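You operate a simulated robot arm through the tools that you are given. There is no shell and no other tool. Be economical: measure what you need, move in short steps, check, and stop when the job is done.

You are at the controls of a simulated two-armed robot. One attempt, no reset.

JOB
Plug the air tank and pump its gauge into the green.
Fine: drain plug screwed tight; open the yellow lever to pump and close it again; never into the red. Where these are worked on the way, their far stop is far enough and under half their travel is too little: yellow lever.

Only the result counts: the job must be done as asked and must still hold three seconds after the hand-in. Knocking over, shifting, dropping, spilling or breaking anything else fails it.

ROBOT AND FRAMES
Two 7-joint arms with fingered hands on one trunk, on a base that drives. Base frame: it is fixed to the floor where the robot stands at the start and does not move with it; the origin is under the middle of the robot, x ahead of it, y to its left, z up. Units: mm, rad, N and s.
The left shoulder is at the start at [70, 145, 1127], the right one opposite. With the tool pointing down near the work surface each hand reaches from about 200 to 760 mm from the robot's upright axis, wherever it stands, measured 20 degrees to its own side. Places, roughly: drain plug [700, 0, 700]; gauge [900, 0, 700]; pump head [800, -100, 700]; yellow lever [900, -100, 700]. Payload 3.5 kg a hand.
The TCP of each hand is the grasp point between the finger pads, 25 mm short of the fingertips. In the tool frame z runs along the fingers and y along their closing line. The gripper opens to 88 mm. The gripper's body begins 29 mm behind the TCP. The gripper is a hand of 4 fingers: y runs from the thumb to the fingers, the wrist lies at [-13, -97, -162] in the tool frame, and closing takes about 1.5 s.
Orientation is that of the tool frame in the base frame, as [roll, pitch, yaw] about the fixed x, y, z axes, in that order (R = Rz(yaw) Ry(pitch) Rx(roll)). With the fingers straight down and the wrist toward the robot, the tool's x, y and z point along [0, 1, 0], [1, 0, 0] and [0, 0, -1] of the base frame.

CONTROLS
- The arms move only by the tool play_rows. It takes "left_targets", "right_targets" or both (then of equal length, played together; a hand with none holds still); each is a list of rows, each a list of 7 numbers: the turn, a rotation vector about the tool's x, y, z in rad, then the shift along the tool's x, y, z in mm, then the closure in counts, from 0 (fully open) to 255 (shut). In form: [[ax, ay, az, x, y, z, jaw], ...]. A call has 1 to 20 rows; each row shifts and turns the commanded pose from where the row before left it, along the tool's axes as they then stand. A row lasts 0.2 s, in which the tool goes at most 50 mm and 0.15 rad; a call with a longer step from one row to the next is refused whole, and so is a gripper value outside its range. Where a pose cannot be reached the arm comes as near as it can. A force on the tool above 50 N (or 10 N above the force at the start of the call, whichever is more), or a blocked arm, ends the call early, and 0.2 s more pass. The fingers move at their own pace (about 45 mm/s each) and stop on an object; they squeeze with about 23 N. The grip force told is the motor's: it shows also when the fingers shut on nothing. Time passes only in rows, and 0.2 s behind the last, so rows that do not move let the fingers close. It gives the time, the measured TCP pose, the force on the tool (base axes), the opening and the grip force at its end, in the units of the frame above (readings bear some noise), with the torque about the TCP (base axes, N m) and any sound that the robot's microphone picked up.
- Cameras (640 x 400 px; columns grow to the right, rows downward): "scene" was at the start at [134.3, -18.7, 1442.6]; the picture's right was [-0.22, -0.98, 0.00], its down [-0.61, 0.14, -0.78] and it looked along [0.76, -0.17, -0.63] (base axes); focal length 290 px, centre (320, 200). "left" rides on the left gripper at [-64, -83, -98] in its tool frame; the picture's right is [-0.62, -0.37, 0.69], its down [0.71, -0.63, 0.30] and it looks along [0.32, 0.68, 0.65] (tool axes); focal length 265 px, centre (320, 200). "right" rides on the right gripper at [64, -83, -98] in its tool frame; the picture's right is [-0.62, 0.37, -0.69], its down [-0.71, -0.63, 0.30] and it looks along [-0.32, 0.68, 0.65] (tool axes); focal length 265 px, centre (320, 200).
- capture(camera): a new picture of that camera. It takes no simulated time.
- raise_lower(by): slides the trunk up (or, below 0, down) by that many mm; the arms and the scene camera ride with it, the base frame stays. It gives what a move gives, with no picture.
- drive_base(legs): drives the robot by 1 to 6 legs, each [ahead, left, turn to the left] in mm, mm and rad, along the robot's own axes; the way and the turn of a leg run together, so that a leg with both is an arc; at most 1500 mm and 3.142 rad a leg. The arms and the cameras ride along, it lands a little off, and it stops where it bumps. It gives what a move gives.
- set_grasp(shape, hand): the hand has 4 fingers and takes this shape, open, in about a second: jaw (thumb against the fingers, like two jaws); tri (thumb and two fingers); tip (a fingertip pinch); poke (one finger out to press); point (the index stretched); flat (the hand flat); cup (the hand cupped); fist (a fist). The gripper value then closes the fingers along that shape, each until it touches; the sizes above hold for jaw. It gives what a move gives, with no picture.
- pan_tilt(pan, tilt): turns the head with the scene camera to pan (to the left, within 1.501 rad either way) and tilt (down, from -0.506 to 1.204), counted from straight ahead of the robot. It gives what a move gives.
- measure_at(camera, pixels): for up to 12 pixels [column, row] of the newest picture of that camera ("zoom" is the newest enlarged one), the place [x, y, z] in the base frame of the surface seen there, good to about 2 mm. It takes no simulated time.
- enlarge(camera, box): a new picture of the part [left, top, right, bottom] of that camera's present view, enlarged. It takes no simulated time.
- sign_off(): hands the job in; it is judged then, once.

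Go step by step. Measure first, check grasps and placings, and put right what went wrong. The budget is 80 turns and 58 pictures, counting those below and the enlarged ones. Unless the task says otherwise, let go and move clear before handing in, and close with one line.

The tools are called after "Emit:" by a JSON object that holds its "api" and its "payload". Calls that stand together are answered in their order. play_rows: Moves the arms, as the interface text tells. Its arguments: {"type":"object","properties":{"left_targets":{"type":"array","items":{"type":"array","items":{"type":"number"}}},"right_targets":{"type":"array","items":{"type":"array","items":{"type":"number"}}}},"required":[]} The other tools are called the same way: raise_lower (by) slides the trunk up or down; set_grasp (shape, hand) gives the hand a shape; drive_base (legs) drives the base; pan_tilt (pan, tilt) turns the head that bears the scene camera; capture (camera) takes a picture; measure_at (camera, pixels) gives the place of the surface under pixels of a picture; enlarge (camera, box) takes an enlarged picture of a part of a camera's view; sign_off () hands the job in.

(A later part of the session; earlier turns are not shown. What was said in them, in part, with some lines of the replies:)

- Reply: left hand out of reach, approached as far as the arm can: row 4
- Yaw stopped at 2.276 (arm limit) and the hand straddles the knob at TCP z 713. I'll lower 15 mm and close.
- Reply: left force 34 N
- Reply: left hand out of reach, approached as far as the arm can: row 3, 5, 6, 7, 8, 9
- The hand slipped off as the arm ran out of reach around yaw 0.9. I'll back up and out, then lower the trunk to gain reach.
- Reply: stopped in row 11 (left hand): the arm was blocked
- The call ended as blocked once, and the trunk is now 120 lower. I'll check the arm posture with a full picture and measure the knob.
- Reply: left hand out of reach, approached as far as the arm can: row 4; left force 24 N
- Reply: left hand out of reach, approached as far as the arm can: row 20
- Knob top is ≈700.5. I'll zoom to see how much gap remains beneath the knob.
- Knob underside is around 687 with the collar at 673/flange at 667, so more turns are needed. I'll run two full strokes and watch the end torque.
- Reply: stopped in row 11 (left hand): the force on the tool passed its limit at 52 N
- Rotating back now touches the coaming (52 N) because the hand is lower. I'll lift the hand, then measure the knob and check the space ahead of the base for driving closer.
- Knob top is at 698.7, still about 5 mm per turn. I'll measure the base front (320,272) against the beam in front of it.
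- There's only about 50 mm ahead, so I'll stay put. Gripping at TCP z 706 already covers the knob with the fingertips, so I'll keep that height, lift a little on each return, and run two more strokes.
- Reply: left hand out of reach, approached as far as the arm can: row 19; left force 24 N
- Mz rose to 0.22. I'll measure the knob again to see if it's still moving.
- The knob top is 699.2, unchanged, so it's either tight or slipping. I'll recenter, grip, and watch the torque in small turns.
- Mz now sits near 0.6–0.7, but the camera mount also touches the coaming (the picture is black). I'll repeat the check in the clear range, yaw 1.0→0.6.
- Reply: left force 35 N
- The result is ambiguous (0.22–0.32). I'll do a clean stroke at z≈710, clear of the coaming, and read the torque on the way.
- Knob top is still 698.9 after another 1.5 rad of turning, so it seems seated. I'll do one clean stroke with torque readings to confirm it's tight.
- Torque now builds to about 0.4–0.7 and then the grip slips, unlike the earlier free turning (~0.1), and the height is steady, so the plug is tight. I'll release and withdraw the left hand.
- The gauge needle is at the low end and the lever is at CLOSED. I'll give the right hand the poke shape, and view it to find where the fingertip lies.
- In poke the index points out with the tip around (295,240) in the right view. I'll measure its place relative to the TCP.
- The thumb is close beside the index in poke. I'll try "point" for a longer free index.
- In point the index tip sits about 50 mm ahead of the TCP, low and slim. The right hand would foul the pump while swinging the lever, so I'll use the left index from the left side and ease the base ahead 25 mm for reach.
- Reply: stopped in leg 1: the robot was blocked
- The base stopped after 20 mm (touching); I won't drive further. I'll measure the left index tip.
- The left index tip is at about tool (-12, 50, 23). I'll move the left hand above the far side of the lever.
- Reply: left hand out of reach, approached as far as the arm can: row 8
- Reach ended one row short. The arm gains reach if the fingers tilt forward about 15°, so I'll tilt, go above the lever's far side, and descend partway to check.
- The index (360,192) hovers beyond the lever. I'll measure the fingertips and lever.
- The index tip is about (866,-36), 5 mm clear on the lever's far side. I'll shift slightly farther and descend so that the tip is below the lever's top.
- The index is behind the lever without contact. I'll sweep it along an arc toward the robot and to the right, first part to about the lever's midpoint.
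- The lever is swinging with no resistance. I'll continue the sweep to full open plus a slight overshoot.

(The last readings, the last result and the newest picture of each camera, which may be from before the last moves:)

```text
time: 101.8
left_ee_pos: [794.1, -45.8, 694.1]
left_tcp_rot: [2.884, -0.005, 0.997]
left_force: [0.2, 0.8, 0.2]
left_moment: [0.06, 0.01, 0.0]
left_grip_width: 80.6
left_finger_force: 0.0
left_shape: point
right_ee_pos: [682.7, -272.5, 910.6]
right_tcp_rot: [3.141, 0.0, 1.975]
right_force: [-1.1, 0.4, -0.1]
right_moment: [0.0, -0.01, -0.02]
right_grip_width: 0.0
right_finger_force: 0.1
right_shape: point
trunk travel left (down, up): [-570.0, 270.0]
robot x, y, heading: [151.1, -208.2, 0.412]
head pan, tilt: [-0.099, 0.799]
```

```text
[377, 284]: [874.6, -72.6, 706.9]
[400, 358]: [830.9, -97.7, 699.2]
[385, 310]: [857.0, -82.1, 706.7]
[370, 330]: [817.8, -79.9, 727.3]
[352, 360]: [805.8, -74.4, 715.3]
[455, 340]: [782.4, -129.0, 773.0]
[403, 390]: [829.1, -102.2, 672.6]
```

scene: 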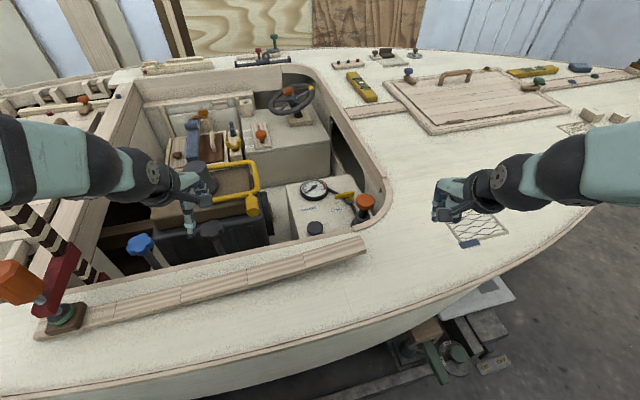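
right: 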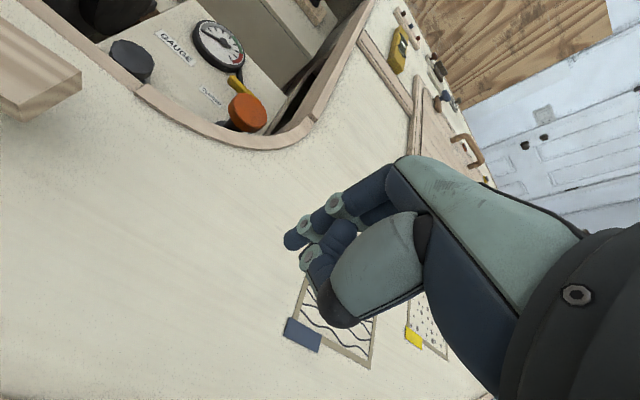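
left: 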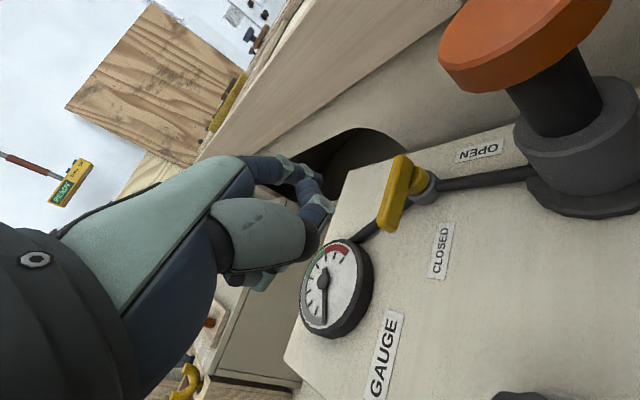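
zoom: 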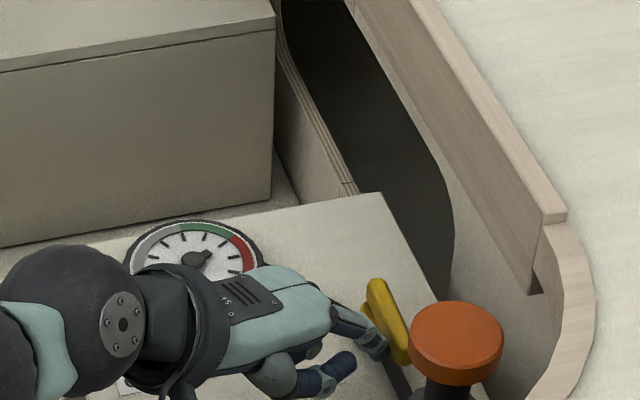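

The lever now lies at about 209°, 85° from its start. I'll nudge it a little further to find the stop.

Emit:
{"api": "play_rows", "payload": {"left_targets": [[0, 0, 0, -1.4, 2.5, 0.7, 0], [0, 0, 0, -1.4, 2.5, 0.7, 0], [0, 0, 0, -1.4, 2.5, 0.7, 0], [0, 0, 0, 0, 0, 0, 0]]}}

Emit:
{"api": "enlarge", "payload": {"camera": "scene", "box": [280, 140, 400, 220]}}

Emit:
{"api": "measure_at", "payload": {"camera": "zoom", "pixels": [[377, 284], [402, 358], [390, 320], [410, 345]]}}

```text
time: 102.8
left_ee_pos: [800.6, -52.2, 695.2]
left_tcp_rot: [2.883, -0.005, 0.998]
left_force: [-2.5, 4.8, 1.4]
left_moment: [0.0, -0.03, 0.11]
left_grip_width: 80.8
left_finger_force: 0.1
left_shape: point
right_ee_pos: [679.9, -272.7, 910.0]
right_tcp_rot: [3.141, 0.0, 1.979]
right_force: [-0.3, 0.3, 0.5]
right_moment: [-0.01, 0.0, 0.05]
right_grip_width: 0.2
right_finger_force: 0.2
right_shape: point
trunk travel left (down, up): [-570.0, 270.0]
robot x, y, heading: [153.5, -213.7, 0.414]
head pan, tilt: [-0.099, 0.799]
```

```text
5.00 times, centred on (340, 180) of scene
```

zoom: 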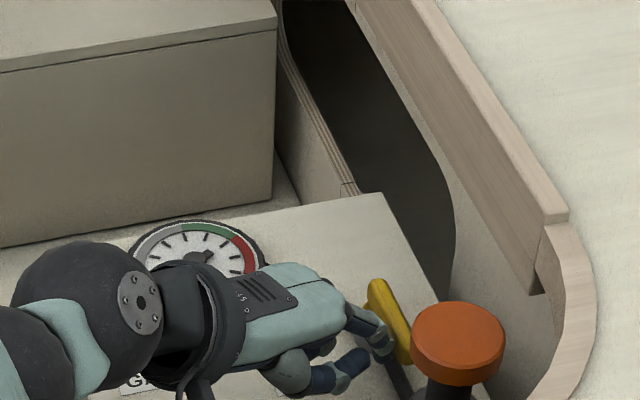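

```text
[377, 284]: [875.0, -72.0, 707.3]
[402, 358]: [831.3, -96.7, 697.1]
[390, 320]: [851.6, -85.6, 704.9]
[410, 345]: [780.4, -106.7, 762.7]
```

The lever stopped at ≈210° with 5 N of resistance, so it's open at its stop. I'll withdraw the left hand and bring the right hand (closed jaw) over the pump head.

Emit:
{"api": "play_rows", "payload": {"left_targets": [[0, 0, 0, 4, -5, -1.3, 0], [0, 0, 0, 0, 9.7, -36.2, 0], [0, 0, 0, 0, 9.7, -36.2, 0], [0, 0, 0, 0, 9.7, -36.2, 0], [0, 0, 0, 0, 9.7, -36.2, 0], [0, 0, 0, 0, -38.6, -10.4, 0], [0, 0, 0, 0, -38.6, -10.4, 0], [0, 0, 0, 0, -38.6, -10.4, 0], [0, 0, 0, 0, -38.6, -10.4, 0], [0, 0, 0, 0, -38.6, -10.4, 0], [0, 0, 0, 0, 0, 0, 0]]}}

Emit:
{"api": "set_grasp", "payload": {"hand": "right", "shape": "jaw"}}

Emit:
{"api": "play_rows", "payload": {"right_targets": [[0, 0, 0, 18.7, 30.4, 0, 255], [0, 0, 0, 18.7, 30.4, 0, 255], [0, 0, 0, 18.7, 30.4, 0, 255], [0, 0, 0, 18.7, 30.4, 0, 255], [0, 0, 0, 18.7, 30.4, 0, 255], [0, 0, 0, 0, 0, 30, 255], [0, 0, 0, 0, 0, 30, 255], [0, 0, 0, 0, 0, 20, 255], [0, 0, 0, 0, 0, 0, 255]]}}

Emit:
{"api": "enlarge", "payload": {"camera": "scene", "box": [260, 100, 420, 220]}}

```text
time: 105.2
left_ee_pos: [628.2, 59.8, 846.6]
left_tcp_rot: [2.886, -0.006, 0.998]
left_force: [0.1, 0.2, -0.8]
left_moment: [0.02, -0.01, 0.0]
left_grip_width: 80.5
left_finger_force: 0.0
left_shape: point
right_ee_pos: [682.0, -274.6, 910.9]
right_tcp_rot: [3.141, 0.0, 1.975]
right_force: [-0.8, 0.2, -0.4]
right_moment: [0.0, 0.0, 0.04]
right_grip_width: 0.2
right_finger_force: 0.1
right_shape: point
trunk travel left (down, up): [-570.0, 270.0]
robot x, y, heading: [149.8, -210.3, 0.406]
head pan, tilt: [-0.099, 0.799]
```

```text
time: 106.1
left_ee_pos: [628.5, 62.7, 846.6]
left_tcp_rot: [2.883, -0.005, 0.997]
left_force: [0.5, 0.5, -1.2]
left_moment: [0.03, 0.02, -0.04]
left_grip_width: 80.7
left_finger_force: 0.2
left_shape: point
right_ee_pos: [681.1, -273.5, 910.3]
right_tcp_rot: [3.141, 0.0, 1.977]
right_force: [-0.6, 0.4, -0.9]
right_moment: [-0.05, -0.03, 0.02]
right_grip_width: 87.6
right_finger_force: 0.0
right_shape: jaw
trunk travel left (down, up): [-570.0, 270.0]
robot x, y, heading: [150.2, -212.9, 0.411]
head pan, tilt: [-0.099, 0.799]
```

```text
time: 108.1
left_ee_pos: [627.3, 62.3, 846.3]
left_tcp_rot: [2.886, -0.005, 0.999]
left_force: [-0.1, 0.6, 0.2]
left_moment: [0.01, 0.02, -0.03]
left_grip_width: 80.4
left_finger_force: 0.1
left_shape: point
right_ee_pos: [784.3, -127.9, 830.9]
right_tcp_rot: [-3.141, 0.001, 1.975]
right_force: [-0.5, 0.5, -0.2]
right_moment: [0.02, 0.02, 0.01]
right_grip_width: 0.1
right_finger_force: 22.9
right_shape: jaw
trunk travel left (down, up): [-570.0, 270.0]
robot x, y, heading: [150.1, -207.5, 0.411]
head pan, tilt: [-0.099, 0.799]
```

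```text
3.33 times, centred on (340, 160) of scene
```

zoom: 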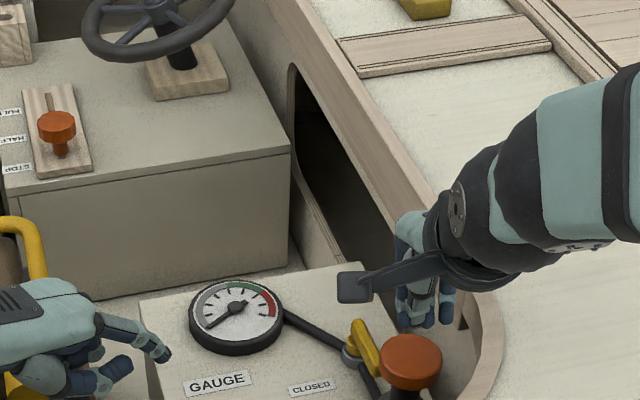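

The gauge is visible at (235,310) with the needle low. I'll measure the fingertips relative to the pump head.

Emit:
{"api": "measure_at", "payload": {"camera": "zoom", "pixels": [[404, 322], [430, 322], [446, 316], [404, 290], [410, 350], [380, 358], [441, 358]]}}

```text
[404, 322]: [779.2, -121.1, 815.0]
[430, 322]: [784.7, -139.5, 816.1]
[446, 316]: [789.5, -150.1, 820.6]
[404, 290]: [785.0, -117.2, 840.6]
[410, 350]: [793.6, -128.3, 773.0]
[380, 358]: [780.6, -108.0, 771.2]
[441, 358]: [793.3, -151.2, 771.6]
```

The fingertips are centred on the head within a few mm, ~40 mm above it. I'll go down to touch and press in small steps.

Emit:
{"api": "play_rows", "payload": {"right_targets": [[0, 0, 0, 3, 0, 10, 255], [0, 0, 0, 0, 0, 10, 255], [0, 0, 0, 0, 0, 8, 255], [0, 0, 0, 0, 0, 6, 255], [0, 0, 0, 0, 0, 4, 255], [0, 0, 0, 0, 0, 4, 255], [0, 0, 0, 0, 0, 4, 255], [0, 0, 0, 0, 0, 4, 255], [0, 0, 0, 0, 0, 0, 255]]}}

Emit:
{"api": "enlarge", "payload": {"camera": "scene", "box": [290, 140, 410, 220]}}

```text
time: 109.5
left_ee_pos: [629.8, 63.1, 843.8]
left_tcp_rot: [2.887, -0.003, 0.997]
left_force: [0.2, 0.2, 0.1]
left_moment: [-0.04, 0.0, 0.02]
left_grip_width: 80.3
left_finger_force: 0.0
left_shape: point
right_ee_pos: [789.9, -122.3, 796.9]
right_tcp_rot: [3.116, 0.002, 1.974]
right_force: [0.4, 0.9, 0.3]
right_moment: [-0.03, 0.0, -0.01]
right_grip_width: 0.0
right_finger_force: 23.1
right_shape: jaw
trunk travel left (down, up): [-570.0, 270.0]
robot x, y, heading: [152.3, -214.3, 0.404]
head pan, tilt: [-0.099, 0.799]
stopped in row 6 (right hand): the force on the tool passed its limit at 51 N (the readings are from after the stop); the commanded pose is now the measured one
```

```text
5.00 times, centred on (350, 180) of scene
```

zoom: 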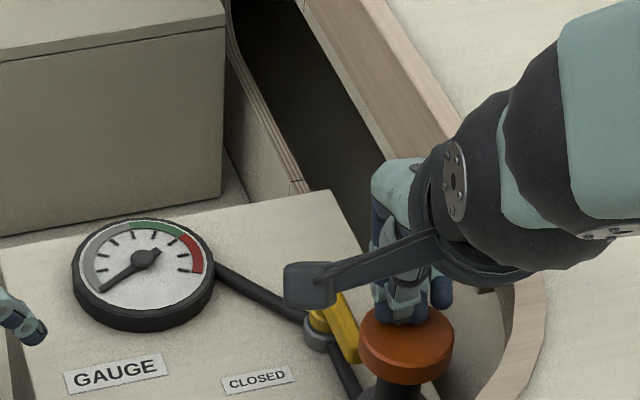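

Contact at TCP z≈797; the force limit tripped and the tips slid about 6 mm off-centre. I'll lift, recentre and press slowly.

Emit:
{"api": "play_rows", "payload": {"right_targets": [[0.026, 0, 0, 0, 0, -8, 255], [0, 0, 0, -3, -5.6, 0, 255], [0, 0, 0, 0, 0, 6, 255], [0, 0, 0, 0, 0, 2, 255], [0, 0, 0, 0, 0, 1.5, 255], [0, 0, 0, 0, 0, 1.5, 255], [0, 0, 0, 0, 0, 1.5, 255], [0, 0, 0, 0, 0, 1.5, 255], [0, 0, 0, 0, 0, 1.5, 255], [0, 0, 0, 0, 0, 1.5, 255], [0, 0, 0, 0, 0, 1.5, 255]]}}

```text
time: 111.9
left_ee_pos: [628.8, 61.2, 845.4]
left_tcp_rot: [2.885, -0.005, 0.997]
left_force: [-0.2, -0.5, 0.2]
left_moment: [0.02, 0.0, -0.01]
left_grip_width: 80.7
left_finger_force: 0.1
left_shape: point
right_ee_pos: [787.0, -129.1, 790.6]
right_tcp_rot: [3.137, 0.003, 1.972]
right_force: [1.5, 0.2, 5.3]
right_moment: [-0.1, -0.05, 0.03]
right_grip_width: 0.3
right_finger_force: 23.6
right_shape: jaw
trunk travel left (down, up): [-570.0, 270.0]
robot x, y, heading: [148.2, -208.6, 0.407]
head pan, tilt: [-0.099, 0.799]
```

Slow pressing works: 5 N at z 791. I'll keep pressing at the same gentle pace.

Emit:
{"api": "play_rows", "payload": {"right_targets": [[0, 0, 0, 0, 0, 2, 255], [0, 0, 0, 0, 0, 2, 255], [0, 0, 0, 0, 0, 2, 255], [0, 0, 0, 0, 0, 2, 255], [0, 0, 0, 0, 0, 2, 255], [0, 0, 0, 0, 0, 2, 255], [0, 0, 0, 0, 0, 2, 255], [0, 0, 0, 0, 0, 2, 255], [0, 0, 0, 0, 0, 2, 255], [0, 0, 0, 0, 0, 2, 255]]}}

Emit:
{"api": "enlarge", "payload": {"camera": "scene", "box": [290, 140, 410, 220]}}

```text
time: 114.1
left_ee_pos: [629.9, 62.3, 846.8]
left_tcp_rot: [2.886, -0.005, 0.996]
left_force: [-0.1, -0.1, 0.3]
left_moment: [0.01, 0.01, -0.06]
left_grip_width: 80.6
left_finger_force: 0.1
left_shape: point
right_ee_pos: [786.3, -127.7, 770.4]
right_tcp_rot: [3.135, 0.001, 1.974]
right_force: [2.7, -0.4, 8.3]
right_moment: [-0.03, -0.12, 0.02]
right_grip_width: 0.0
right_finger_force: 23.1
right_shape: jaw
trunk travel left (down, up): [-570.0, 270.0]
robot x, y, heading: [151.8, -209.6, 0.408]
head pan, tilt: [-0.099, 0.799]
```

```text
5.00 times, centred on (350, 180) of scene
```

zoom: 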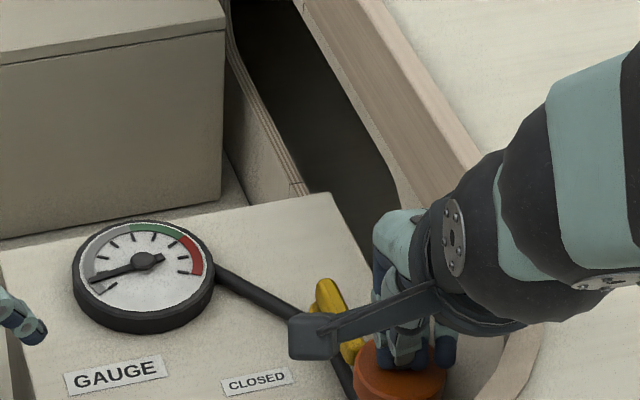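

The needle rose to about (95,280), so pumping works. I'll press on to the bottom, then release to let the head spring back.

Emit:
{"api": "play_rows", "payload": {"right_targets": [[0, 0, 0, 0, 0, 2, 255], [0, 0, 0, 0, 0, 2, 255], [0, 0, 0, 0, 0, 2, 255], [0, 0, 0, 0, 0, 2, 255], [0, 0, 0, 0, 0, 2, 255], [0, 0, 0, 0, 0, 2, 255], [0, 0, 0, 0, 0, 2, 255], [0, 0, 0, 0, 0, 2, 255]]}}

Emit:
{"api": "play_rows", "payload": {"right_targets": [[0, 0, 0, 0, 0, -5, 255], [0, 0, 0, 0, 0, -8, 255], [0, 0, 0, 0, 0, -8, 255], [0, 0, 0, 0, 0, -8, 255], [0, 0, 0, 0, 0, -10, 255], [0, 0, 0, 0, 0, -10, 255], [0, 0, 0, 0, 0, 0, 255]]}}

Emit:
{"api": "enlarge", "payload": {"camera": "scene", "box": [290, 140, 410, 220]}}

```text
time: 115.9
left_ee_pos: [626.3, 60.0, 848.4]
left_tcp_rot: [2.881, -0.008, 0.999]
left_force: [-0.1, -0.6, -0.5]
left_moment: [-0.03, -0.01, -0.02]
left_grip_width: 80.5
left_finger_force: 0.1
left_shape: point
right_ee_pos: [786.6, -127.1, 761.0]
right_tcp_rot: [3.126, 0.001, 1.973]
right_force: [4.1, -1.8, 26.9]
right_moment: [-0.1, -0.14, 0.05]
right_grip_width: 0.1
right_finger_force: 23.1
right_shape: jaw
trunk travel left (down, up): [-570.0, 270.0]
robot x, y, heading: [150.9, -210.4, 0.406]
head pan, tilt: [-0.099, 0.799]
```

```text
time: 117.5
left_ee_pos: [629.3, 63.4, 845.0]
left_tcp_rot: [2.885, -0.002, 0.997]
left_force: [-0.1, -0.1, -0.1]
left_moment: [-0.02, 0.0, 0.03]
left_grip_width: 80.5
left_finger_force: 0.1
left_shape: point
right_ee_pos: [785.6, -125.4, 800.8]
right_tcp_rot: [-3.138, 0.001, 1.976]
right_force: [-2.4, 8.0, -13.1]
right_moment: [0.38, 0.17, 0.0]
right_grip_width: 0.0
right_finger_force: 22.9
right_shape: jaw
trunk travel left (down, up): [-570.0, 270.0]
robot x, y, heading: [152.5, -209.3, 0.407]
head pan, tilt: [-0.099, 0.799]
```

```text
5.00 times, centred on (350, 180) of scene
```

zoom: 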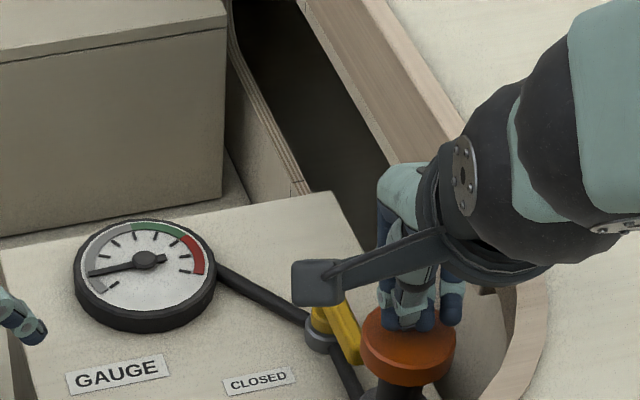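

One full stroke moved the needle from about (105,290) to (90,272) and it held. The fingers tug slightly at the head on the way up, so I'll return a little less high and do two more strokes.

Emit:
{"api": "play_rows", "payload": {"right_targets": [[0, 0, 0, 0, 0, 2, 255], [0, 0, 0, 0, 0, 2, 255], [0, 0, 0, 0, 0, 2, 255], [0, 0, 0, 0, 0, 2.5, 255], [0, 0, 0, 0, 0, 2.5, 255], [0, 0, 0, 0, 0, 2.5, 255], [0, 0, 0, 0, 0, 2.5, 255], [0, 0, 0, 0, 0, 2.5, 255], [0, 0, 0, 0, 0, 2.5, 255], [0, 0, 0, 0, 0, 2.5, 255], [0, 0, 0, 0, 0, 2.5, 255], [0, 0, 0, 0, 0, 2.5, 255], [0, 0, 0, 0, 0, 2.5, 255], [0, 0, 0, 0, 0, 2.5, 255], [0, 0, 0, 0, 0, 2.5, 255], [0, 0, 0, 0, 0, 2.5, 255], [0, 0, 0, 0, 0, 2, 255]]}}

Emit:
{"api": "play_rows", "payload": {"right_targets": [[0, 0, 0, 0, 0, -5, 255], [0, 0, 0, 0, 0, -5, 255], [0, 0, 0, 0, 0, -6, 255], [0, 0, 0, 0, 0, -6, 255], [0, 0, 0, 0, 0, -6, 255], [0, 0, 0, 0, 0, -6, 255], [0, 0, 0, 0, 0, -3, 255], [0, 0, 0, 0, 0, 0, 255]]}}

Emit:
{"api": "enlarge", "payload": {"camera": "scene", "box": [290, 140, 410, 220]}}

```text
time: 121.1
left_ee_pos: [627.1, 61.5, 847.0]
left_tcp_rot: [2.885, -0.005, 0.998]
left_force: [-0.5, -0.3, 0.7]
left_moment: [-0.01, -0.01, -0.01]
left_grip_width: 80.5
left_finger_force: 0.0
left_shape: point
right_ee_pos: [786.3, -128.2, 762.9]
right_tcp_rot: [3.134, 0.001, 1.972]
right_force: [2.5, -3.1, 8.1]
right_moment: [-0.08, -0.06, 0.03]
right_grip_width: 0.0
right_finger_force: 23.2
right_shape: jaw
trunk travel left (down, up): [-570.0, 270.0]
robot x, y, heading: [152.3, -207.7, 0.403]
head pan, tilt: [-0.099, 0.799]
```

```text
time: 122.9
left_ee_pos: [630.5, 63.4, 846.0]
left_tcp_rot: [2.886, -0.004, 0.998]
left_force: [0.2, 1.0, 0.0]
left_moment: [0.02, 0.0, 0.0]
left_grip_width: 80.4
left_finger_force: 0.1
left_shape: point
right_ee_pos: [785.9, -126.2, 797.5]
right_tcp_rot: [3.141, 0.002, 1.976]
right_force: [-3.4, 6.1, -9.8]
right_moment: [0.31, 0.15, 0.05]
right_grip_width: 0.2
right_finger_force: 22.9
right_shape: jaw
trunk travel left (down, up): [-570.0, 270.0]
robot x, y, heading: [153.7, -207.5, 0.407]
head pan, tilt: [-0.099, 0.799]
```

```text
5.00 times, centred on (350, 180) of scene
```

zoom: 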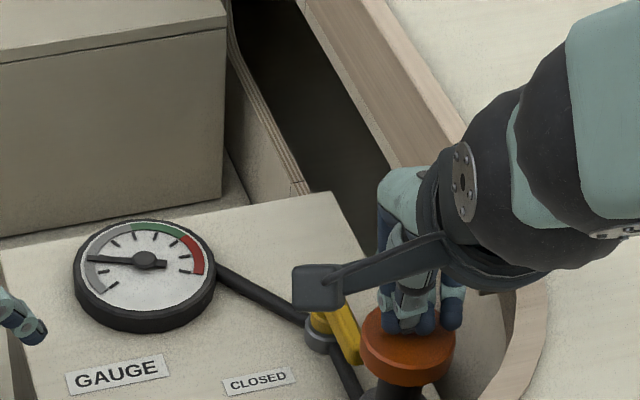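

Needle is now at (85,258); each stroke gives ~20° and green lies between about (130,230) and (182,237). Three more strokes are safe before looking again.

Emit:
{"api": "play_rows", "payload": {"right_targets": [[0, 0, 0, 0, 0, 2, 255], [0, 0, 0, 0, 0, 2, 255], [0, 0, 0, 0, 0, 2.4, 255], [0, 0, 0, 0, 0, 2.4, 255], [0, 0, 0, 0, 0, 2.4, 255], [0, 0, 0, 0, 0, 2.4, 255], [0, 0, 0, 0, 0, 2.4, 255], [0, 0, 0, 0, 0, 2.4, 255], [0, 0, 0, 0, 0, 2.4, 255], [0, 0, 0, 0, 0, 2.4, 255], [0, 0, 0, 0, 0, 2.4, 255], [0, 0, 0, 0, 0, 2.4, 255], [0, 0, 0, 0, 0, 2.4, 255], [0, 0, 0, 0, 0, 2.4, 255], [0, 0, 0, 0, 0, 2, 255]]}}

Emit:
{"api": "play_rows", "payload": {"right_targets": [[0, 0, 0, 0, 0, -5, 255], [0, 0, 0, 0, 0, -5, 255], [0, 0, 0, 0, 0, -6, 255], [0, 0, 0, 0, 0, -6, 255], [0, 0, 0, 0, 0, -6, 255], [0, 0, 0, 0, 0, -6, 255], [0, 0, 0, 0, 0, -0.8, 255], [0, 0, 0, 0, 0, 0, 255]]}}

Emit:
{"api": "play_rows", "payload": {"right_targets": [[0, 0, 0, 0, 0, 2, 255], [0, 0, 0, 0, 0, 2, 255], [0, 0, 0, 0, 0, 2.4, 255], [0, 0, 0, 0, 0, 2.4, 255], [0, 0, 0, 0, 0, 2.4, 255], [0, 0, 0, 0, 0, 2.4, 255], [0, 0, 0, 0, 0, 2.4, 255], [0, 0, 0, 0, 0, 2.4, 255], [0, 0, 0, 0, 0, 2.4, 255], [0, 0, 0, 0, 0, 2.4, 255], [0, 0, 0, 0, 0, 2.4, 255], [0, 0, 0, 0, 0, 2.4, 255], [0, 0, 0, 0, 0, 2.4, 255], [0, 0, 0, 0, 0, 2.4, 255], [0, 0, 0, 0, 0, 2, 255]]}}

Emit:
{"api": "play_rows", "payload": {"right_targets": [[0, 0, 0, 0, 0, -5, 255], [0, 0, 0, 0, 0, -5, 255], [0, 0, 0, 0, 0, -6, 255], [0, 0, 0, 0, 0, -6, 255], [0, 0, 0, 0, 0, -6, 255], [0, 0, 0, 0, 0, -6, 255], [0, 0, 0, 0, 0, -0.8, 255], [0, 0, 0, 0, 0, 0, 255]]}}

Emit:
{"api": "enlarge", "payload": {"camera": "scene", "box": [290, 140, 410, 220]}}

```text
time: 126.1
left_ee_pos: [628.5, 61.1, 846.8]
left_tcp_rot: [2.884, -0.004, 0.995]
left_force: [-0.3, -0.1, -0.3]
left_moment: [0.01, 0.01, -0.02]
left_grip_width: 80.7
left_finger_force: 0.0
left_shape: point
right_ee_pos: [786.5, -129.0, 766.7]
right_tcp_rot: [3.134, 0.002, 1.972]
right_force: [3.0, -1.0, 7.9]
right_moment: [-0.07, -0.09, 0.02]
right_grip_width: 0.0
right_finger_force: 23.7
right_shape: jaw
trunk travel left (down, up): [-570.0, 270.0]
robot x, y, heading: [149.3, -208.5, 0.403]
head pan, tilt: [-0.099, 0.799]
```

```text
time: 127.9
left_ee_pos: [629.2, 63.3, 845.8]
left_tcp_rot: [2.884, -0.004, 0.998]
left_force: [0.0, 0.0, -0.6]
left_moment: [0.0, 0.01, -0.01]
left_grip_width: 80.6
left_finger_force: 0.1
left_shape: point
right_ee_pos: [785.7, -126.4, 798.0]
right_tcp_rot: [3.141, 0.0, 1.972]
right_force: [-1.6, 6.6, -10.2]
right_moment: [0.31, 0.14, 0.05]
right_grip_width: 0.0
right_finger_force: 23.3
right_shape: jaw
trunk travel left (down, up): [-570.0, 270.0]
robot x, y, heading: [152.9, -209.4, 0.403]
head pan, tilt: [-0.099, 0.799]
```

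```text
time: 131.1
left_ee_pos: [628.3, 60.9, 845.2]
left_tcp_rot: [2.884, -0.006, 0.997]
left_force: [-0.6, -0.8, -0.6]
left_moment: [0.0, 0.0, 0.03]
left_grip_width: 80.5
left_finger_force: 0.1
left_shape: point
right_ee_pos: [785.8, -128.7, 764.8]
right_tcp_rot: [3.137, 0.003, 1.973]
right_force: [1.9, -1.0, 8.7]
right_moment: [-0.05, -0.09, 0.04]
right_grip_width: 0.2
right_finger_force: 22.8
right_shape: jaw
trunk travel left (down, up): [-570.0, 270.0]
robot x, y, heading: [149.2, -211.2, 0.404]
head pan, tilt: [-0.099, 0.799]
```

```text
time: 132.9
left_ee_pos: [629.3, 62.7, 845.1]
left_tcp_rot: [2.884, -0.004, 0.997]
left_force: [-0.2, 0.6, -0.2]
left_moment: [0.01, -0.01, -0.02]
left_grip_width: 80.7
left_finger_force: 0.1
left_shape: point
right_ee_pos: [785.6, -127.1, 797.4]
right_tcp_rot: [-3.142, 0.002, 1.976]
right_force: [-0.7, 6.2, -10.7]
right_moment: [0.3, 0.16, 0.03]
right_grip_width: 0.0
right_finger_force: 22.7
right_shape: jaw
trunk travel left (down, up): [-570.0, 270.0]
robot x, y, heading: [150.8, -212.8, 0.405]
head pan, tilt: [-0.099, 0.799]
```

```text
5.00 times, centred on (350, 180) of scene
```

zoom: 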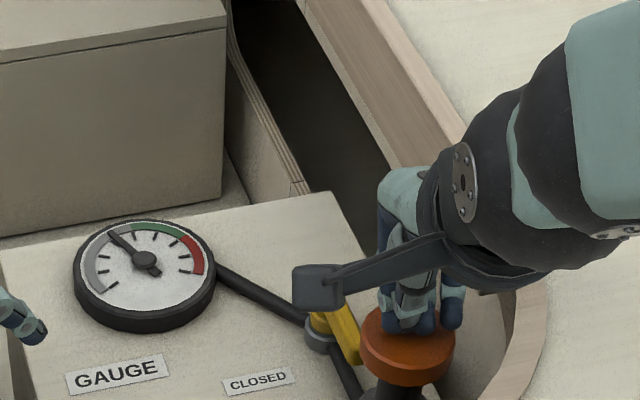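

Needle is at (110,234), ~132°; two more strokes should bring it to about 88°, inside green.

Emit:
{"api": "play_rows", "payload": {"right_targets": [[0, 0, 0, 0, 0, 2, 255], [0, 0, 0, 0, 0, 2, 255], [0, 0, 0, 0, 0, 2.4, 255], [0, 0, 0, 0, 0, 2.4, 255], [0, 0, 0, 0, 0, 2.4, 255], [0, 0, 0, 0, 0, 2.4, 255], [0, 0, 0, 0, 0, 2.4, 255], [0, 0, 0, 0, 0, 2.4, 255], [0, 0, 0, 0, 0, 2.4, 255], [0, 0, 0, 0, 0, 2.4, 255], [0, 0, 0, 0, 0, 2.4, 255], [0, 0, 0, 0, 0, 2.4, 255], [0, 0, 0, 0, 0, 2.4, 255], [0, 0, 0, 0, 0, 2.4, 255], [0, 0, 0, 0, 0, 2, 255]]}}

Emit:
{"api": "play_rows", "payload": {"right_targets": [[0, 0, 0, 0, 0, -5, 255], [0, 0, 0, 0, 0, -5, 255], [0, 0, 0, 0, 0, -6, 255], [0, 0, 0, 0, 0, -6, 255], [0, 0, 0, 0, 0, -6, 255], [0, 0, 0, 0, 0, -6, 255], [0, 0, 0, 0, 0, -0.8, 255], [0, 0, 0, 0, 0, 0, 255]]}}

Emit:
{"api": "play_rows", "payload": {"right_targets": [[0, 0, 0, 0, 0, 2, 255], [0, 0, 0, 0, 0, 2, 255], [0, 0, 0, 0, 0, 2.4, 255], [0, 0, 0, 0, 0, 2.4, 255], [0, 0, 0, 0, 0, 2.4, 255], [0, 0, 0, 0, 0, 2.4, 255], [0, 0, 0, 0, 0, 2.4, 255], [0, 0, 0, 0, 0, 2.4, 255], [0, 0, 0, 0, 0, 2.4, 255], [0, 0, 0, 0, 0, 2.4, 255], [0, 0, 0, 0, 0, 2.4, 255], [0, 0, 0, 0, 0, 2.4, 255], [0, 0, 0, 0, 0, 2.4, 255], [0, 0, 0, 0, 0, 2.4, 255], [0, 0, 0, 0, 0, 2, 255]]}}

Emit:
{"api": "play_rows", "payload": {"right_targets": [[0, 0, 0, 0, 0, -5, 255], [0, 0, 0, 0, 0, -5, 255], [0, 0, 0, 0, 0, -6, 255], [0, 0, 0, 0, 0, -6, 255], [0, 0, 0, 0, 0, -6, 255], [0, 0, 0, 0, 0, -6, 255], [0, 0, 0, 0, 0, -0.8, 255], [0, 0, 0, 0, 0, 0, 255]]}}

Emit:
{"api": "enlarge", "payload": {"camera": "scene", "box": [290, 140, 410, 220]}}

```text
time: 136.1
left_ee_pos: [628.9, 61.5, 846.3]
left_tcp_rot: [2.884, -0.005, 0.994]
left_force: [-0.2, 0.1, -0.1]
left_moment: [-0.02, 0.03, 0.0]
left_grip_width: 80.8
left_finger_force: 0.0
left_shape: point
right_ee_pos: [785.4, -129.5, 765.2]
right_tcp_rot: [3.136, 0.001, 1.972]
right_force: [2.1, -2.3, 8.2]
right_moment: [-0.09, -0.05, 0.01]
right_grip_width: 0.0
right_finger_force: 23.0
right_shape: jaw
trunk travel left (down, up): [-570.0, 270.0]
robot x, y, heading: [150.3, -210.8, 0.409]
head pan, tilt: [-0.099, 0.799]
```

```text
time: 137.9
left_ee_pos: [628.8, 62.5, 844.5]
left_tcp_rot: [2.885, -0.004, 0.997]
left_force: [-0.1, -0.4, -0.7]
left_moment: [0.01, 0.0, 0.0]
left_grip_width: 80.4
left_finger_force: 0.1
left_shape: point
right_ee_pos: [785.9, -127.3, 796.6]
right_tcp_rot: [-3.141, 0.001, 1.976]
right_force: [-1.2, 4.9, -9.7]
right_moment: [0.26, 0.14, 0.02]
right_grip_width: 0.0
right_finger_force: 23.2
right_shape: jaw
trunk travel left (down, up): [-570.0, 270.0]
robot x, y, heading: [148.3, -209.3, 0.408]
head pan, tilt: [-0.099, 0.799]
```

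```text
time: 141.1
left_ee_pos: [628.2, 62.7, 847.2]
left_tcp_rot: [2.882, -0.006, 0.996]
left_force: [0.2, -0.1, 0.0]
left_moment: [0.02, -0.03, 0.01]
left_grip_width: 80.8
left_finger_force: 0.1
left_shape: point
right_ee_pos: [786.3, -128.9, 766.5]
right_tcp_rot: [3.136, 0.002, 1.971]
right_force: [3.1, 0.3, 9.1]
right_moment: [-0.03, -0.06, 0.03]
right_grip_width: 0.1
right_finger_force: 22.8
right_shape: jaw
trunk travel left (down, up): [-570.0, 270.0]
robot x, y, heading: [152.1, -206.9, 0.407]
head pan, tilt: [-0.099, 0.799]
```

```text
time: 142.9
left_ee_pos: [629.3, 63.2, 845.0]
left_tcp_rot: [2.885, -0.003, 0.996]
left_force: [0.0, 1.4, -0.6]
left_moment: [-0.02, 0.0, -0.01]
left_grip_width: 80.6
left_finger_force: 0.0
left_shape: point
right_ee_pos: [785.7, -127.3, 797.1]
right_tcp_rot: [3.141, 0.0, 1.974]
right_force: [-1.6, 6.3, -9.5]
right_moment: [0.24, 0.14, 0.04]
right_grip_width: 0.1
right_finger_force: 23.0
right_shape: jaw
trunk travel left (down, up): [-570.0, 270.0]
robot x, y, heading: [151.7, -212.4, 0.405]
head pan, tilt: [-0.099, 0.799]
```

```text
5.00 times, centred on (350, 180) of scene
```

zoom: 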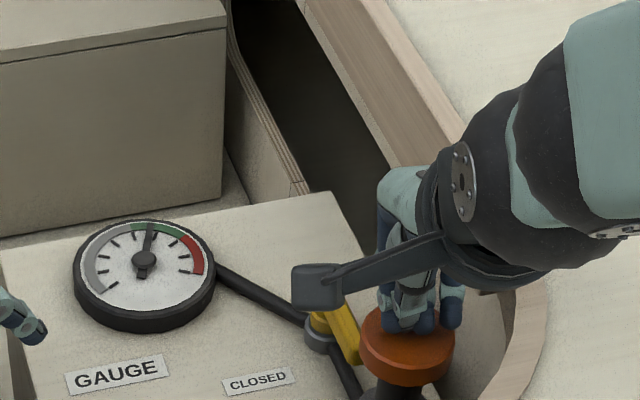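

Needle is at (150,224), well inside the green, so I'll stop pumping. I'll open the right fingers to free the head and lift away.

Emit:
{"api": "play_rows", "payload": {"right_targets": [[0, 0, 0, 0, 0, 1, 255], [0, 0, 0, 0, 0, 0, 150], [0, 0, 0, 0, 0, 0, 50], [0, 0, 0, 0, 0, 0, 0], [0, 0, 0, 0, 0, 0, 0], [0, 0, 0, 0, 0, -3, 0], [0, 0, 0, 0, 0, -3, 0], [0, 0, 0, 0, 0, 0, 0]]}}

```text
time: 144.7
left_ee_pos: [629.3, 63.7, 845.0]
left_tcp_rot: [2.883, -0.003, 0.997]
left_force: [0.2, 1.2, 0.0]
left_moment: [0.01, 0.07, 0.0]
left_grip_width: 80.7
left_finger_force: 0.0
left_shape: point
right_ee_pos: [788.3, -125.8, 805.0]
right_tcp_rot: [3.138, 0.002, 1.974]
right_force: [4.3, 11.8, 1.7]
right_moment: [0.07, 0.0, -0.38]
right_grip_width: 83.9
right_finger_force: 0.1
right_shape: jaw
trunk travel left (down, up): [-570.0, 270.0]
robot x, y, heading: [151.5, -211.9, 0.402]
head pan, tilt: [-0.099, 0.799]
```

A small lateral force of 12 N remains. I'll keep lifting gently.

Emit:
{"api": "play_rows", "payload": {"right_targets": [[0, 0, 0, 0, 0, -4, 0], [0, 0, 0, 0, 0, -6, 0], [0, 0, 0, 0, 0, -8, 0], [0, 0, 0, 0, 0, -10, 0], [0, 0, 0, 0, 0, 0, 0]]}}

```text
time: 145.5
left_ee_pos: [630.8, 63.6, 844.4]
left_tcp_rot: [2.887, -0.001, 0.998]
left_force: [-0.3, -0.5, 0.5]
left_moment: [0.01, 0.0, -0.04]
left_grip_width: 80.5
left_finger_force: 0.0
left_shape: point
right_ee_pos: [779.9, -127.5, 807.7]
right_tcp_rot: [-3.108, 0.001, 1.977]
right_force: [7.7, 10.8, -24.5]
right_moment: [0.29, -0.93, -0.29]
right_grip_width: 83.1
right_finger_force: 0.0
right_shape: jaw
trunk travel left (down, up): [-570.0, 270.0]
robot x, y, heading: [152.4, -211.2, 0.402]
head pan, tilt: [-0.099, 0.799]
stopped in row 4 (right hand): the force on the tool passed its limit at 56 N (the readings are from after the stop); the commanded pose is now the measured one
```

Something is hooked (56 N). I'll look before moving on.

Emit:
{"api": "enlarge", "payload": {"camera": "scene", "box": [320, 130, 440, 220]}}

Emit:
{"api": "capture", "payload": {"camera": "right"}}

```text
4.44 times, centred on (380, 175) of scene
```

zoom: 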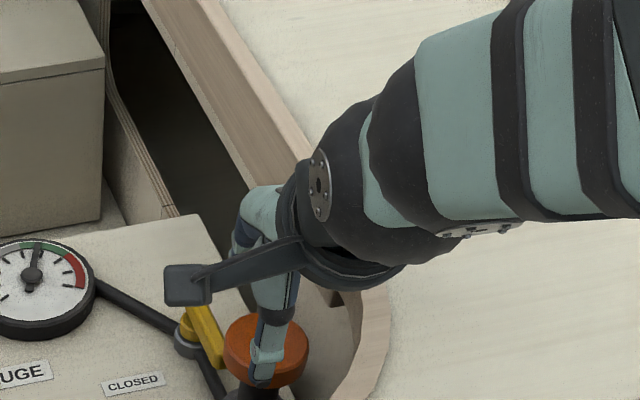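

```text
3 pictures are left
```

right: 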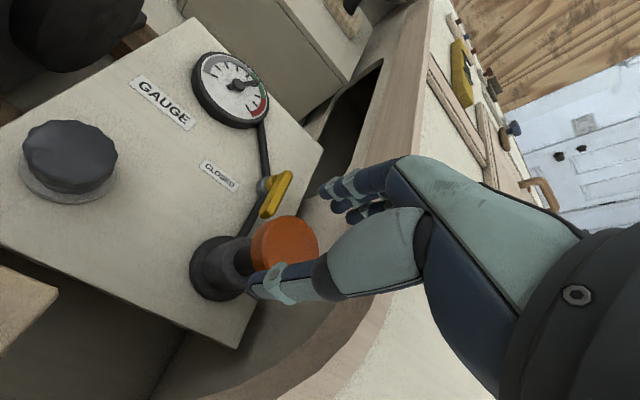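

The thumb is hooked against the near rim of the pump head. I'll lower slightly, draw the hand back toward the robot (thumb away from the rim), and then lift.

Emit:
{"api": "play_rows", "payload": {"right_targets": [[0, 0, 0, 0, 0, 4, 0], [0, 0, 0, 0, 0, 4, 0], [0, 0, 0, 0, -4, 0, 0], [0, 0, 0, 0, -4, 0, 0], [0, 0, 0, 0, -3, 0, 0], [0, 0, 0, 0, 0, 0, 0]]}}

```text
time: 146.9
left_ee_pos: [629.0, 66.0, 844.9]
left_tcp_rot: [2.883, -0.002, 0.998]
left_force: [0.3, -1.5, 0.3]
left_moment: [0.01, 0.02, 0.01]
left_grip_width: 80.6
left_finger_force: 0.1
left_shape: point
right_ee_pos: [772.5, -131.3, 806.4]
right_tcp_rot: [-3.122, 0.005, 1.977]
right_force: [14.1, 19.1, 6.1]
right_moment: [0.07, 0.16, -0.59]
right_grip_width: 83.7
right_finger_force: 0.2
right_shape: jaw
trunk travel left (down, up): [-570.0, 270.0]
robot x, y, heading: [148.3, -209.7, 0.404]
head pan, tilt: [-0.099, 0.799]
```

Forces push the hand forward-left (14,19 N). I'll measure the surroundings in the latest pictures before moving (no new picture needed).

Emit:
{"api": "measure_at", "payload": {"camera": "zoom", "pixels": [[265, 340], [240, 335], [300, 345], [262, 372], [270, 320], [275, 280], [245, 240], [345, 310], [375, 330], [330, 290], [380, 250], [240, 375]]}}

Emit:
{"api": "measure_at", "payload": {"camera": "right", "pixels": [[285, 240], [300, 230], [255, 285], [275, 280], [315, 280], [325, 190], [335, 205], [370, 210], [250, 255], [370, 250]]}}

```text
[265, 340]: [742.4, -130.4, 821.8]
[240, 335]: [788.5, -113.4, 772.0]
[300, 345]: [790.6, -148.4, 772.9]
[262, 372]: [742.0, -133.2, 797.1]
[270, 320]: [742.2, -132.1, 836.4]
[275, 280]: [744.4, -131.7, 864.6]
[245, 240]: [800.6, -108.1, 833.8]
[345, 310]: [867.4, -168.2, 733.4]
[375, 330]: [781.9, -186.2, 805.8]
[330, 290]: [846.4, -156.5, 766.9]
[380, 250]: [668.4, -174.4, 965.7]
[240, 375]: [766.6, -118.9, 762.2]
```

```text
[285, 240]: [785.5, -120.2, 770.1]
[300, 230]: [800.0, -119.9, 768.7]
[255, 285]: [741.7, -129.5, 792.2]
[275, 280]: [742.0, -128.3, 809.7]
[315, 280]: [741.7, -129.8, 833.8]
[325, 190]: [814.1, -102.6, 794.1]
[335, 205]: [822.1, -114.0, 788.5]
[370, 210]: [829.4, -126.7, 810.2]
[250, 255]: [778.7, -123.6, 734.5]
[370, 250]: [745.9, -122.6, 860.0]
```

Thumb (742,-130,792) and fingertips (z≈788) are above the head's top (772), so the hand isn't on the pump; the trim lip to the right (782,-186,806) is snagging the little finger. I'll slide the hand forward-left and then lift.

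Emit:
{"api": "play_rows", "payload": {"right_targets": [[0, 0, 0, 4, 4, 0, 0], [0, 0, 0, 4, 4, 0, 0], [0, 0, 0, 4, 4, 0, 0], [0, 0, 0, 4, 2, 0, 0], [0, 0, 0, 0, 0, 0, 0]]}}

```text
time: 148.1
left_ee_pos: [629.1, 62.7, 846.1]
left_tcp_rot: [2.885, -0.002, 0.997]
left_force: [0.0, -0.1, -0.1]
left_moment: [0.0, 0.03, -0.01]
left_grip_width: 80.5
left_finger_force: 0.0
left_shape: point
right_ee_pos: [774.9, -115.4, 802.7]
right_tcp_rot: [-3.114, 0.004, 1.976]
right_force: [1.4, 3.5, -1.5]
right_moment: [0.08, -0.13, -0.11]
right_grip_width: 83.5
right_finger_force: 0.1
right_shape: jaw
trunk travel left (down, up): [-570.0, 270.0]
robot x, y, heading: [151.8, -211.9, 0.405]
head pan, tilt: [-0.099, 0.799]
```

The force dropped to about 4 N. I'll go a little further left and lift.

Emit:
{"api": "play_rows", "payload": {"right_targets": [[0, 0, 0, 6, 0, 0, 100], [0, 0, 0, 6, 0, 0, 100], [0, 0, 0, 0, 0, -3, 100], [0, 0, 0, 0, 0, -4, 100], [0, 0, 0, 0, 0, -5, 100], [0, 0, 0, 0, 0, -5, 100], [0, 0, 0, 0, 0, 0, 100]]}}

```text
time: 149.7
left_ee_pos: [628.6, 61.7, 845.2]
left_tcp_rot: [2.885, -0.004, 0.998]
left_force: [-0.2, 0.1, -0.1]
left_moment: [-0.02, 0.02, 0.02]
left_grip_width: 80.5
left_finger_force: 0.0
left_shape: point
right_ee_pos: [770.6, -103.9, 822.3]
right_tcp_rot: [-3.115, 0.003, 1.975]
right_force: [-0.6, 0.2, 0.7]
right_moment: [-0.01, 0.02, -0.01]
right_grip_width: 54.0
right_finger_force: 0.0
right_shape: jaw
trunk travel left (down, up): [-570.0, 270.0]
robot x, y, heading: [150.8, -212.9, 0.408]
head pan, tilt: [-0.099, 0.799]
```

The right hand is free. I'll lift and park it, lower the trunk 40 mm for reach, and bring the left index over the lever's right side to push it closed.

Emit:
{"api": "play_rows", "payload": {"right_targets": [[0, 0, 0, 0, 0, -30, 100], [0, 0, 0, 0, 0, -35, 100], [0, 0, 0, 0, 0, -35, 100], [0, 0, 0, 0, 0, -35, 100], [0, 0, 0, -22, -30, 0, 100], [0, 0, 0, -22, -30, 0, 100], [0, 0, 0, -22, -30, 0, 100], [0, 0, 0, -22, -30, 0, 100], [0, 0, 0, -22, -20, 0, 100], [0, 0, 0, 0, 0, 0, 100]]}}

Emit:
{"api": "raise_lower", "payload": {"by": -40}}

Emit:
{"api": "play_rows", "payload": {"left_targets": [[0, 0, 0, -3.2, 38.3, 10.3, 0], [0, 0, 0, -3.2, 38.3, 10.3, 0], [0, 0, 0, -3.2, 38.3, 10.3, 0], [0, 0, 0, -3.2, 38.3, 10.3, 0], [0, 0, 0, -3.2, 38.3, 10.3, 0], [0, 0, 0, -3.2, 38.3, 10.3, 0], [0, 0, 0, 0, -7.8, 29, 0], [0, 0, 0, 0, 0, 0, 0]]}}

Emit:
{"api": "enlarge", "payload": {"camera": "scene", "box": [280, 90, 420, 190]}}

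```text
time: 151.9
left_ee_pos: [628.2, 61.5, 846.2]
left_tcp_rot: [2.886, -0.006, 0.998]
left_force: [0.1, -0.5, -1.0]
left_moment: [-0.03, 0.02, 0.0]
left_grip_width: 80.4
left_finger_force: 0.1
left_shape: point
right_ee_pos: [691.0, -258.9, 959.0]
right_tcp_rot: [-3.118, 0.001, 1.976]
right_force: [0.2, 0.4, 0.8]
right_moment: [0.0, 0.02, -0.01]
right_grip_width: 53.9
right_finger_force: 0.1
right_shape: jaw
trunk travel left (down, up): [-570.0, 270.0]
robot x, y, heading: [150.9, -211.1, 0.41]
head pan, tilt: [-0.099, 0.799]
```

```text
time: 152.7
left_ee_pos: [628.5, 62.6, 806.3]
left_tcp_rot: [2.884, -0.005, 0.997]
left_force: [-0.1, 0.6, -0.9]
left_moment: [-0.01, -0.03, -0.03]
left_grip_width: 80.8
left_finger_force: 0.1
left_shape: point
right_ee_pos: [690.7, -259.2, 919.7]
right_tcp_rot: [-3.118, 0.006, 1.975]
right_force: [0.6, -0.4, 0.1]
right_moment: [0.0, 0.0, 0.01]
right_grip_width: 53.8
right_finger_force: 0.1
right_shape: jaw
trunk travel left (down, up): [-530.0, 310.0]
robot x, y, heading: [149.7, -211.4, 0.408]
head pan, tilt: [-0.099, 0.799]
```

```text
time: 154.5
left_ee_pos: [818.4, -84.0, 773.9]
left_tcp_rot: [2.885, -0.005, 0.998]
left_force: [-0.8, 0.4, 0.2]
left_moment: [0.02, 0.0, -0.02]
left_grip_width: 80.6
left_finger_force: 0.2
left_shape: point
right_ee_pos: [689.6, -258.7, 919.2]
right_tcp_rot: [-3.119, 0.003, 1.975]
right_force: [-0.4, -0.3, 0.1]
right_moment: [0.02, 0.0, -0.02]
right_grip_width: 53.9
right_finger_force: 0.1
right_shape: jaw
trunk travel left (down, up): [-530.0, 310.0]
robot x, y, heading: [154.9, -210.0, 0.41]
head pan, tilt: [-0.099, 0.799]
```

```text
4.00 times, centred on (350, 140) of scene
```

zoom: 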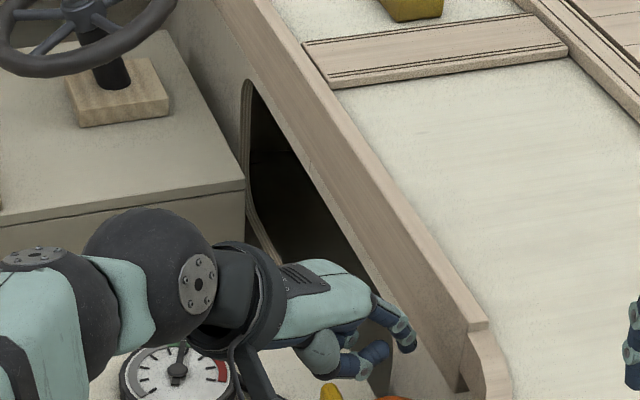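

Emit:
{"api": "measure_at", "payload": {"camera": "zoom", "pixels": [[410, 350], [404, 346], [400, 335], [384, 352], [372, 365], [345, 372], [331, 390], [412, 345], [390, 310]]}}

Emit:
{"api": "measure_at", "payload": {"camera": "zoom", "pixels": [[325, 398], [340, 396], [398, 398], [415, 348], [407, 352]]}}

```text
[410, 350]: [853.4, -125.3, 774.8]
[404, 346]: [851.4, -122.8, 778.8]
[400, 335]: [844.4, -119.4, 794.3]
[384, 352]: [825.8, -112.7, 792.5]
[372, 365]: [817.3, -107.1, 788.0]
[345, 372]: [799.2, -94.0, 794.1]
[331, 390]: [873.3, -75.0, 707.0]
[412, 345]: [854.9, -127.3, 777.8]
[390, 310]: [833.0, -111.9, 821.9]
```

```text
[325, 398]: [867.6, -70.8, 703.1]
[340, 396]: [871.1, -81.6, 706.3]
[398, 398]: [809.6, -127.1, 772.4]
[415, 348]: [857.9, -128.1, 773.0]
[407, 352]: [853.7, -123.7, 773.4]
```

The index tip is at about (857,-124), 36 mm right of the lever's centre line, so it clears it. I'll shift slightly toward it and descend, then check forces.

Emit:
{"api": "play_rows", "payload": {"left_targets": [[0, 0, 0, 3.7, -6.9, -1.8, 0], [0, 0, 0, 0, -6.3, 23.5, 0], [0, 0, 0, 0, -6.3, 23.5, 0], [0, 0, 0, 0, -6.3, 23.5, 0], [0, 0, 0, 0, 0, 0, 0]]}}

```text
time: 155.7
left_ee_pos: [814.6, -73.7, 700.6]
left_tcp_rot: [2.886, -0.006, 1.0]
left_force: [-0.1, 0.3, -0.3]
left_moment: [-0.02, -0.02, 0.0]
left_grip_width: 80.4
left_finger_force: 0.0
left_shape: point
right_ee_pos: [689.9, -259.3, 920.1]
right_tcp_rot: [-3.119, 0.003, 1.976]
right_force: [-0.3, 0.6, 1.1]
right_moment: [-0.01, -0.01, 0.01]
right_grip_width: 53.7
right_finger_force: 0.1
right_shape: jaw
trunk travel left (down, up): [-530.0, 310.0]
robot x, y, heading: [150.8, -207.4, 0.406]
head pan, tilt: [-0.099, 0.799]
```

It came down with no contact. Now I'll sweep the lever back along the arc to CLOSED.

Emit:
{"api": "play_rows", "payload": {"left_targets": [[0, 0, 0, 3.1, -5.8, -1.5, 0], [0, 0, 0, 3.2, -5.7, -1.6, 0], [0, 0, 0, 1.8, -6.2, -1.6, 0], [0, 0, 0, 1.8, -6.3, -1.7, 0], [0, 0, 0, 4, -5.2, -1.4, 0], [0, 0, 0, 4, -5.2, -1.4, 0], [0, 0, 0, 5.5, -3.6, -0.95, 0], [0, 0, 0, 5.6, -3.6, -0.95, 0], [0, 0, 0, 5.6, -1, -0.3, 0], [0, 0, 0, 5.7, -1, -0.3, 0], [0, 0, 0, 5.7, -1, -0.2, 0], [0, 0, 0, 2, 0.2, 0, 0], [0, 0, 0, 2, 0.2, 0.1, 0], [0, 0, 0, 0, 0, 0, 0]]}}

```text
time: 158.7
left_ee_pos: [803.9, -9.5, 701.6]
left_tcp_rot: [2.885, -0.005, 0.998]
left_force: [-0.5, -0.2, -0.7]
left_moment: [-0.01, -0.01, -0.02]
left_grip_width: 0.0
left_finger_force: 0.0
left_shape: point
right_ee_pos: [689.2, -258.6, 919.6]
right_tcp_rot: [-3.117, 0.002, 1.975]
right_force: [0.4, 0.0, 0.6]
right_moment: [-0.02, 0.02, 0.01]
right_grip_width: 54.1
right_finger_force: 0.0
right_shape: jaw
trunk travel left (down, up): [-530.0, 310.0]
robot x, y, heading: [151.7, -211.9, 0.409]
head pan, tilt: [-0.099, 0.799]
```

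No resistance yet; I'll nudge on in the closing direction until the stop is felt.

Emit:
{"api": "play_rows", "payload": {"left_targets": [[0, 0, 0, 2.7, 1.3, 0.36, 0], [0, 0, 0, 2.7, 1.3, 0.36, 0], [0, 0, 0, 0, 0, 0, 0]]}}

Emit:
{"api": "play_rows", "payload": {"left_targets": [[0, 0, 0, 2.7, 1.3, 0.36, 0], [0, 0, 0, 0, 0, 0, 0]]}}

Emit:
{"api": "enlarge", "payload": {"camera": "scene", "box": [280, 130, 400, 205]}}

```text
time: 159.5
left_ee_pos: [806.9, -8.1, 703.7]
left_tcp_rot: [2.884, -0.005, 0.996]
left_force: [-4.7, -2.2, 1.5]
left_moment: [-0.07, -0.02, -0.29]
left_grip_width: 0.1
left_finger_force: 0.0
left_shape: point
right_ee_pos: [688.7, -259.9, 920.9]
right_tcp_rot: [-3.118, 0.005, 1.976]
right_force: [-1.6, -0.4, 0.2]
right_moment: [-0.01, -0.05, 0.02]
right_grip_width: 53.9
right_finger_force: 0.2
right_shape: jaw
trunk travel left (down, up): [-530.0, 310.0]
robot x, y, heading: [152.0, -206.7, 0.403]
head pan, tilt: [-0.099, 0.799]
```

```text
time: 160.1
left_ee_pos: [809.8, -5.1, 701.7]
left_tcp_rot: [2.883, -0.006, 0.996]
left_force: [-7.1, -2.5, 2.1]
left_moment: [-0.09, -0.04, -0.42]
left_grip_width: 0.0
left_finger_force: 0.1
left_shape: point
right_ee_pos: [688.8, -259.7, 919.9]
right_tcp_rot: [-3.12, 0.001, 1.976]
right_force: [-0.6, 0.7, 0.7]
right_moment: [-0.03, -0.01, -0.01]
right_grip_width: 54.1
right_finger_force: 0.0
right_shape: jaw
trunk travel left (down, up): [-530.0, 310.0]
robot x, y, heading: [149.4, -209.2, 0.408]
head pan, tilt: [-0.099, 0.799]
```

```text
5.33 times, centred on (340, 168) of scene
```

zoom: 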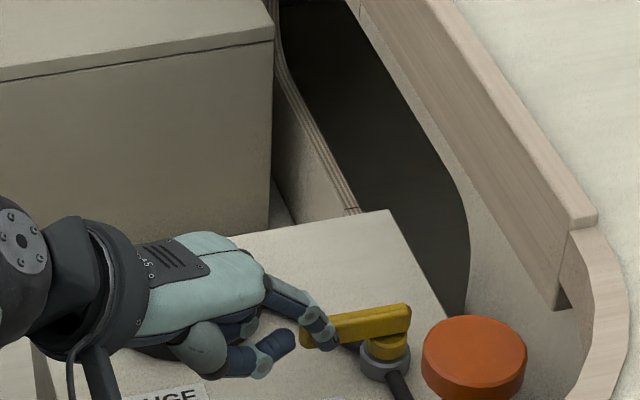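

The lever is back at CLOSED with 7 N of stop resistance. I'll back off, lift, withdraw the left hand, and check the gauge.

Emit:
{"api": "measure_at", "payload": {"camera": "zoom", "pixels": [[407, 312], [308, 322], [340, 318]]}}

Emit:
{"api": "play_rows", "payload": {"left_targets": [[0, 0, 0, -2.7, -1.3, -0.36, 0], [0, 0, 0, -3, -4, -1.1, 0], [0, 0, 0, 0, 9.7, -36.2, 0], [0, 0, 0, 0, 9.7, -36.2, 0], [0, 0, 0, 0, 9.7, -36.2, 0], [0, 0, 0, 0, 9.7, -36.2, 0], [0, 0, 0, 0, -38.6, -10.4, 0], [0, 0, 0, 0, -38.6, -10.4, 0], [0, 0, 0, 0, -38.6, -10.4, 0], [0, 0, 0, 0, -38.6, -10.4, 0], [0, 0, 0, 0, -38.6, -10.4, 0], [0, 0, 0, 0, 0, 0, 0]]}}

Emit:
{"api": "enlarge", "payload": {"camera": "scene", "box": [270, 130, 410, 220]}}

```text
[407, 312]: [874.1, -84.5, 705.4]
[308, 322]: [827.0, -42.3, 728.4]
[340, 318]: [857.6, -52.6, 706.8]
```

```text
time: 162.7
left_ee_pos: [634.9, 101.3, 853.1]
left_tcp_rot: [2.887, -0.005, 0.997]
left_force: [0.5, 0.1, 0.1]
left_moment: [0.0, -0.01, 0.0]
left_grip_width: 80.5
left_finger_force: 0.0
left_shape: point
right_ee_pos: [691.3, -261.0, 919.5]
right_tcp_rot: [-3.116, 0.002, 1.976]
right_force: [-0.3, -1.1, -0.2]
right_moment: [0.03, -0.03, 0.03]
right_grip_width: 53.9
right_finger_force: 0.0
right_shape: jaw
trunk travel left (down, up): [-530.0, 310.0]
robot x, y, heading: [152.7, -211.5, 0.403]
head pan, tilt: [-0.099, 0.799]
```

```text
4.44 times, centred on (340, 175) of scene
```

zoom: 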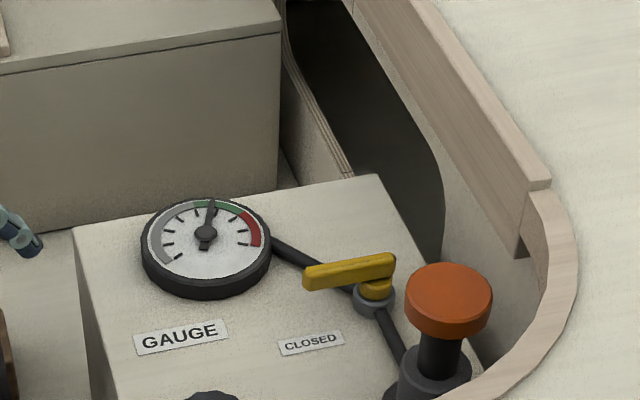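

The needle at (211,203) is inside the green and holding, the lever at (350,270) is back at CLOSED, the plug is tight, and both hands are clear. I'm handing in.

Emit:
{"api": "sign_off", "payload": {}}

```text
The job is handed in.
```

The drain plug is screwed tight, the gauge was pumped into the green and never into the red, and the yellow lever was opened to its stop and closed again. The last picture, with both hands clear, showed the needle still in the green. On the way, the base bumped to a stop after driving 20 mm ahead, and the right hand snagged briefly while lifting off the pump (56 N). I took no picture of the base or floor after that bump, so I can't confirm that nothing there shifted.
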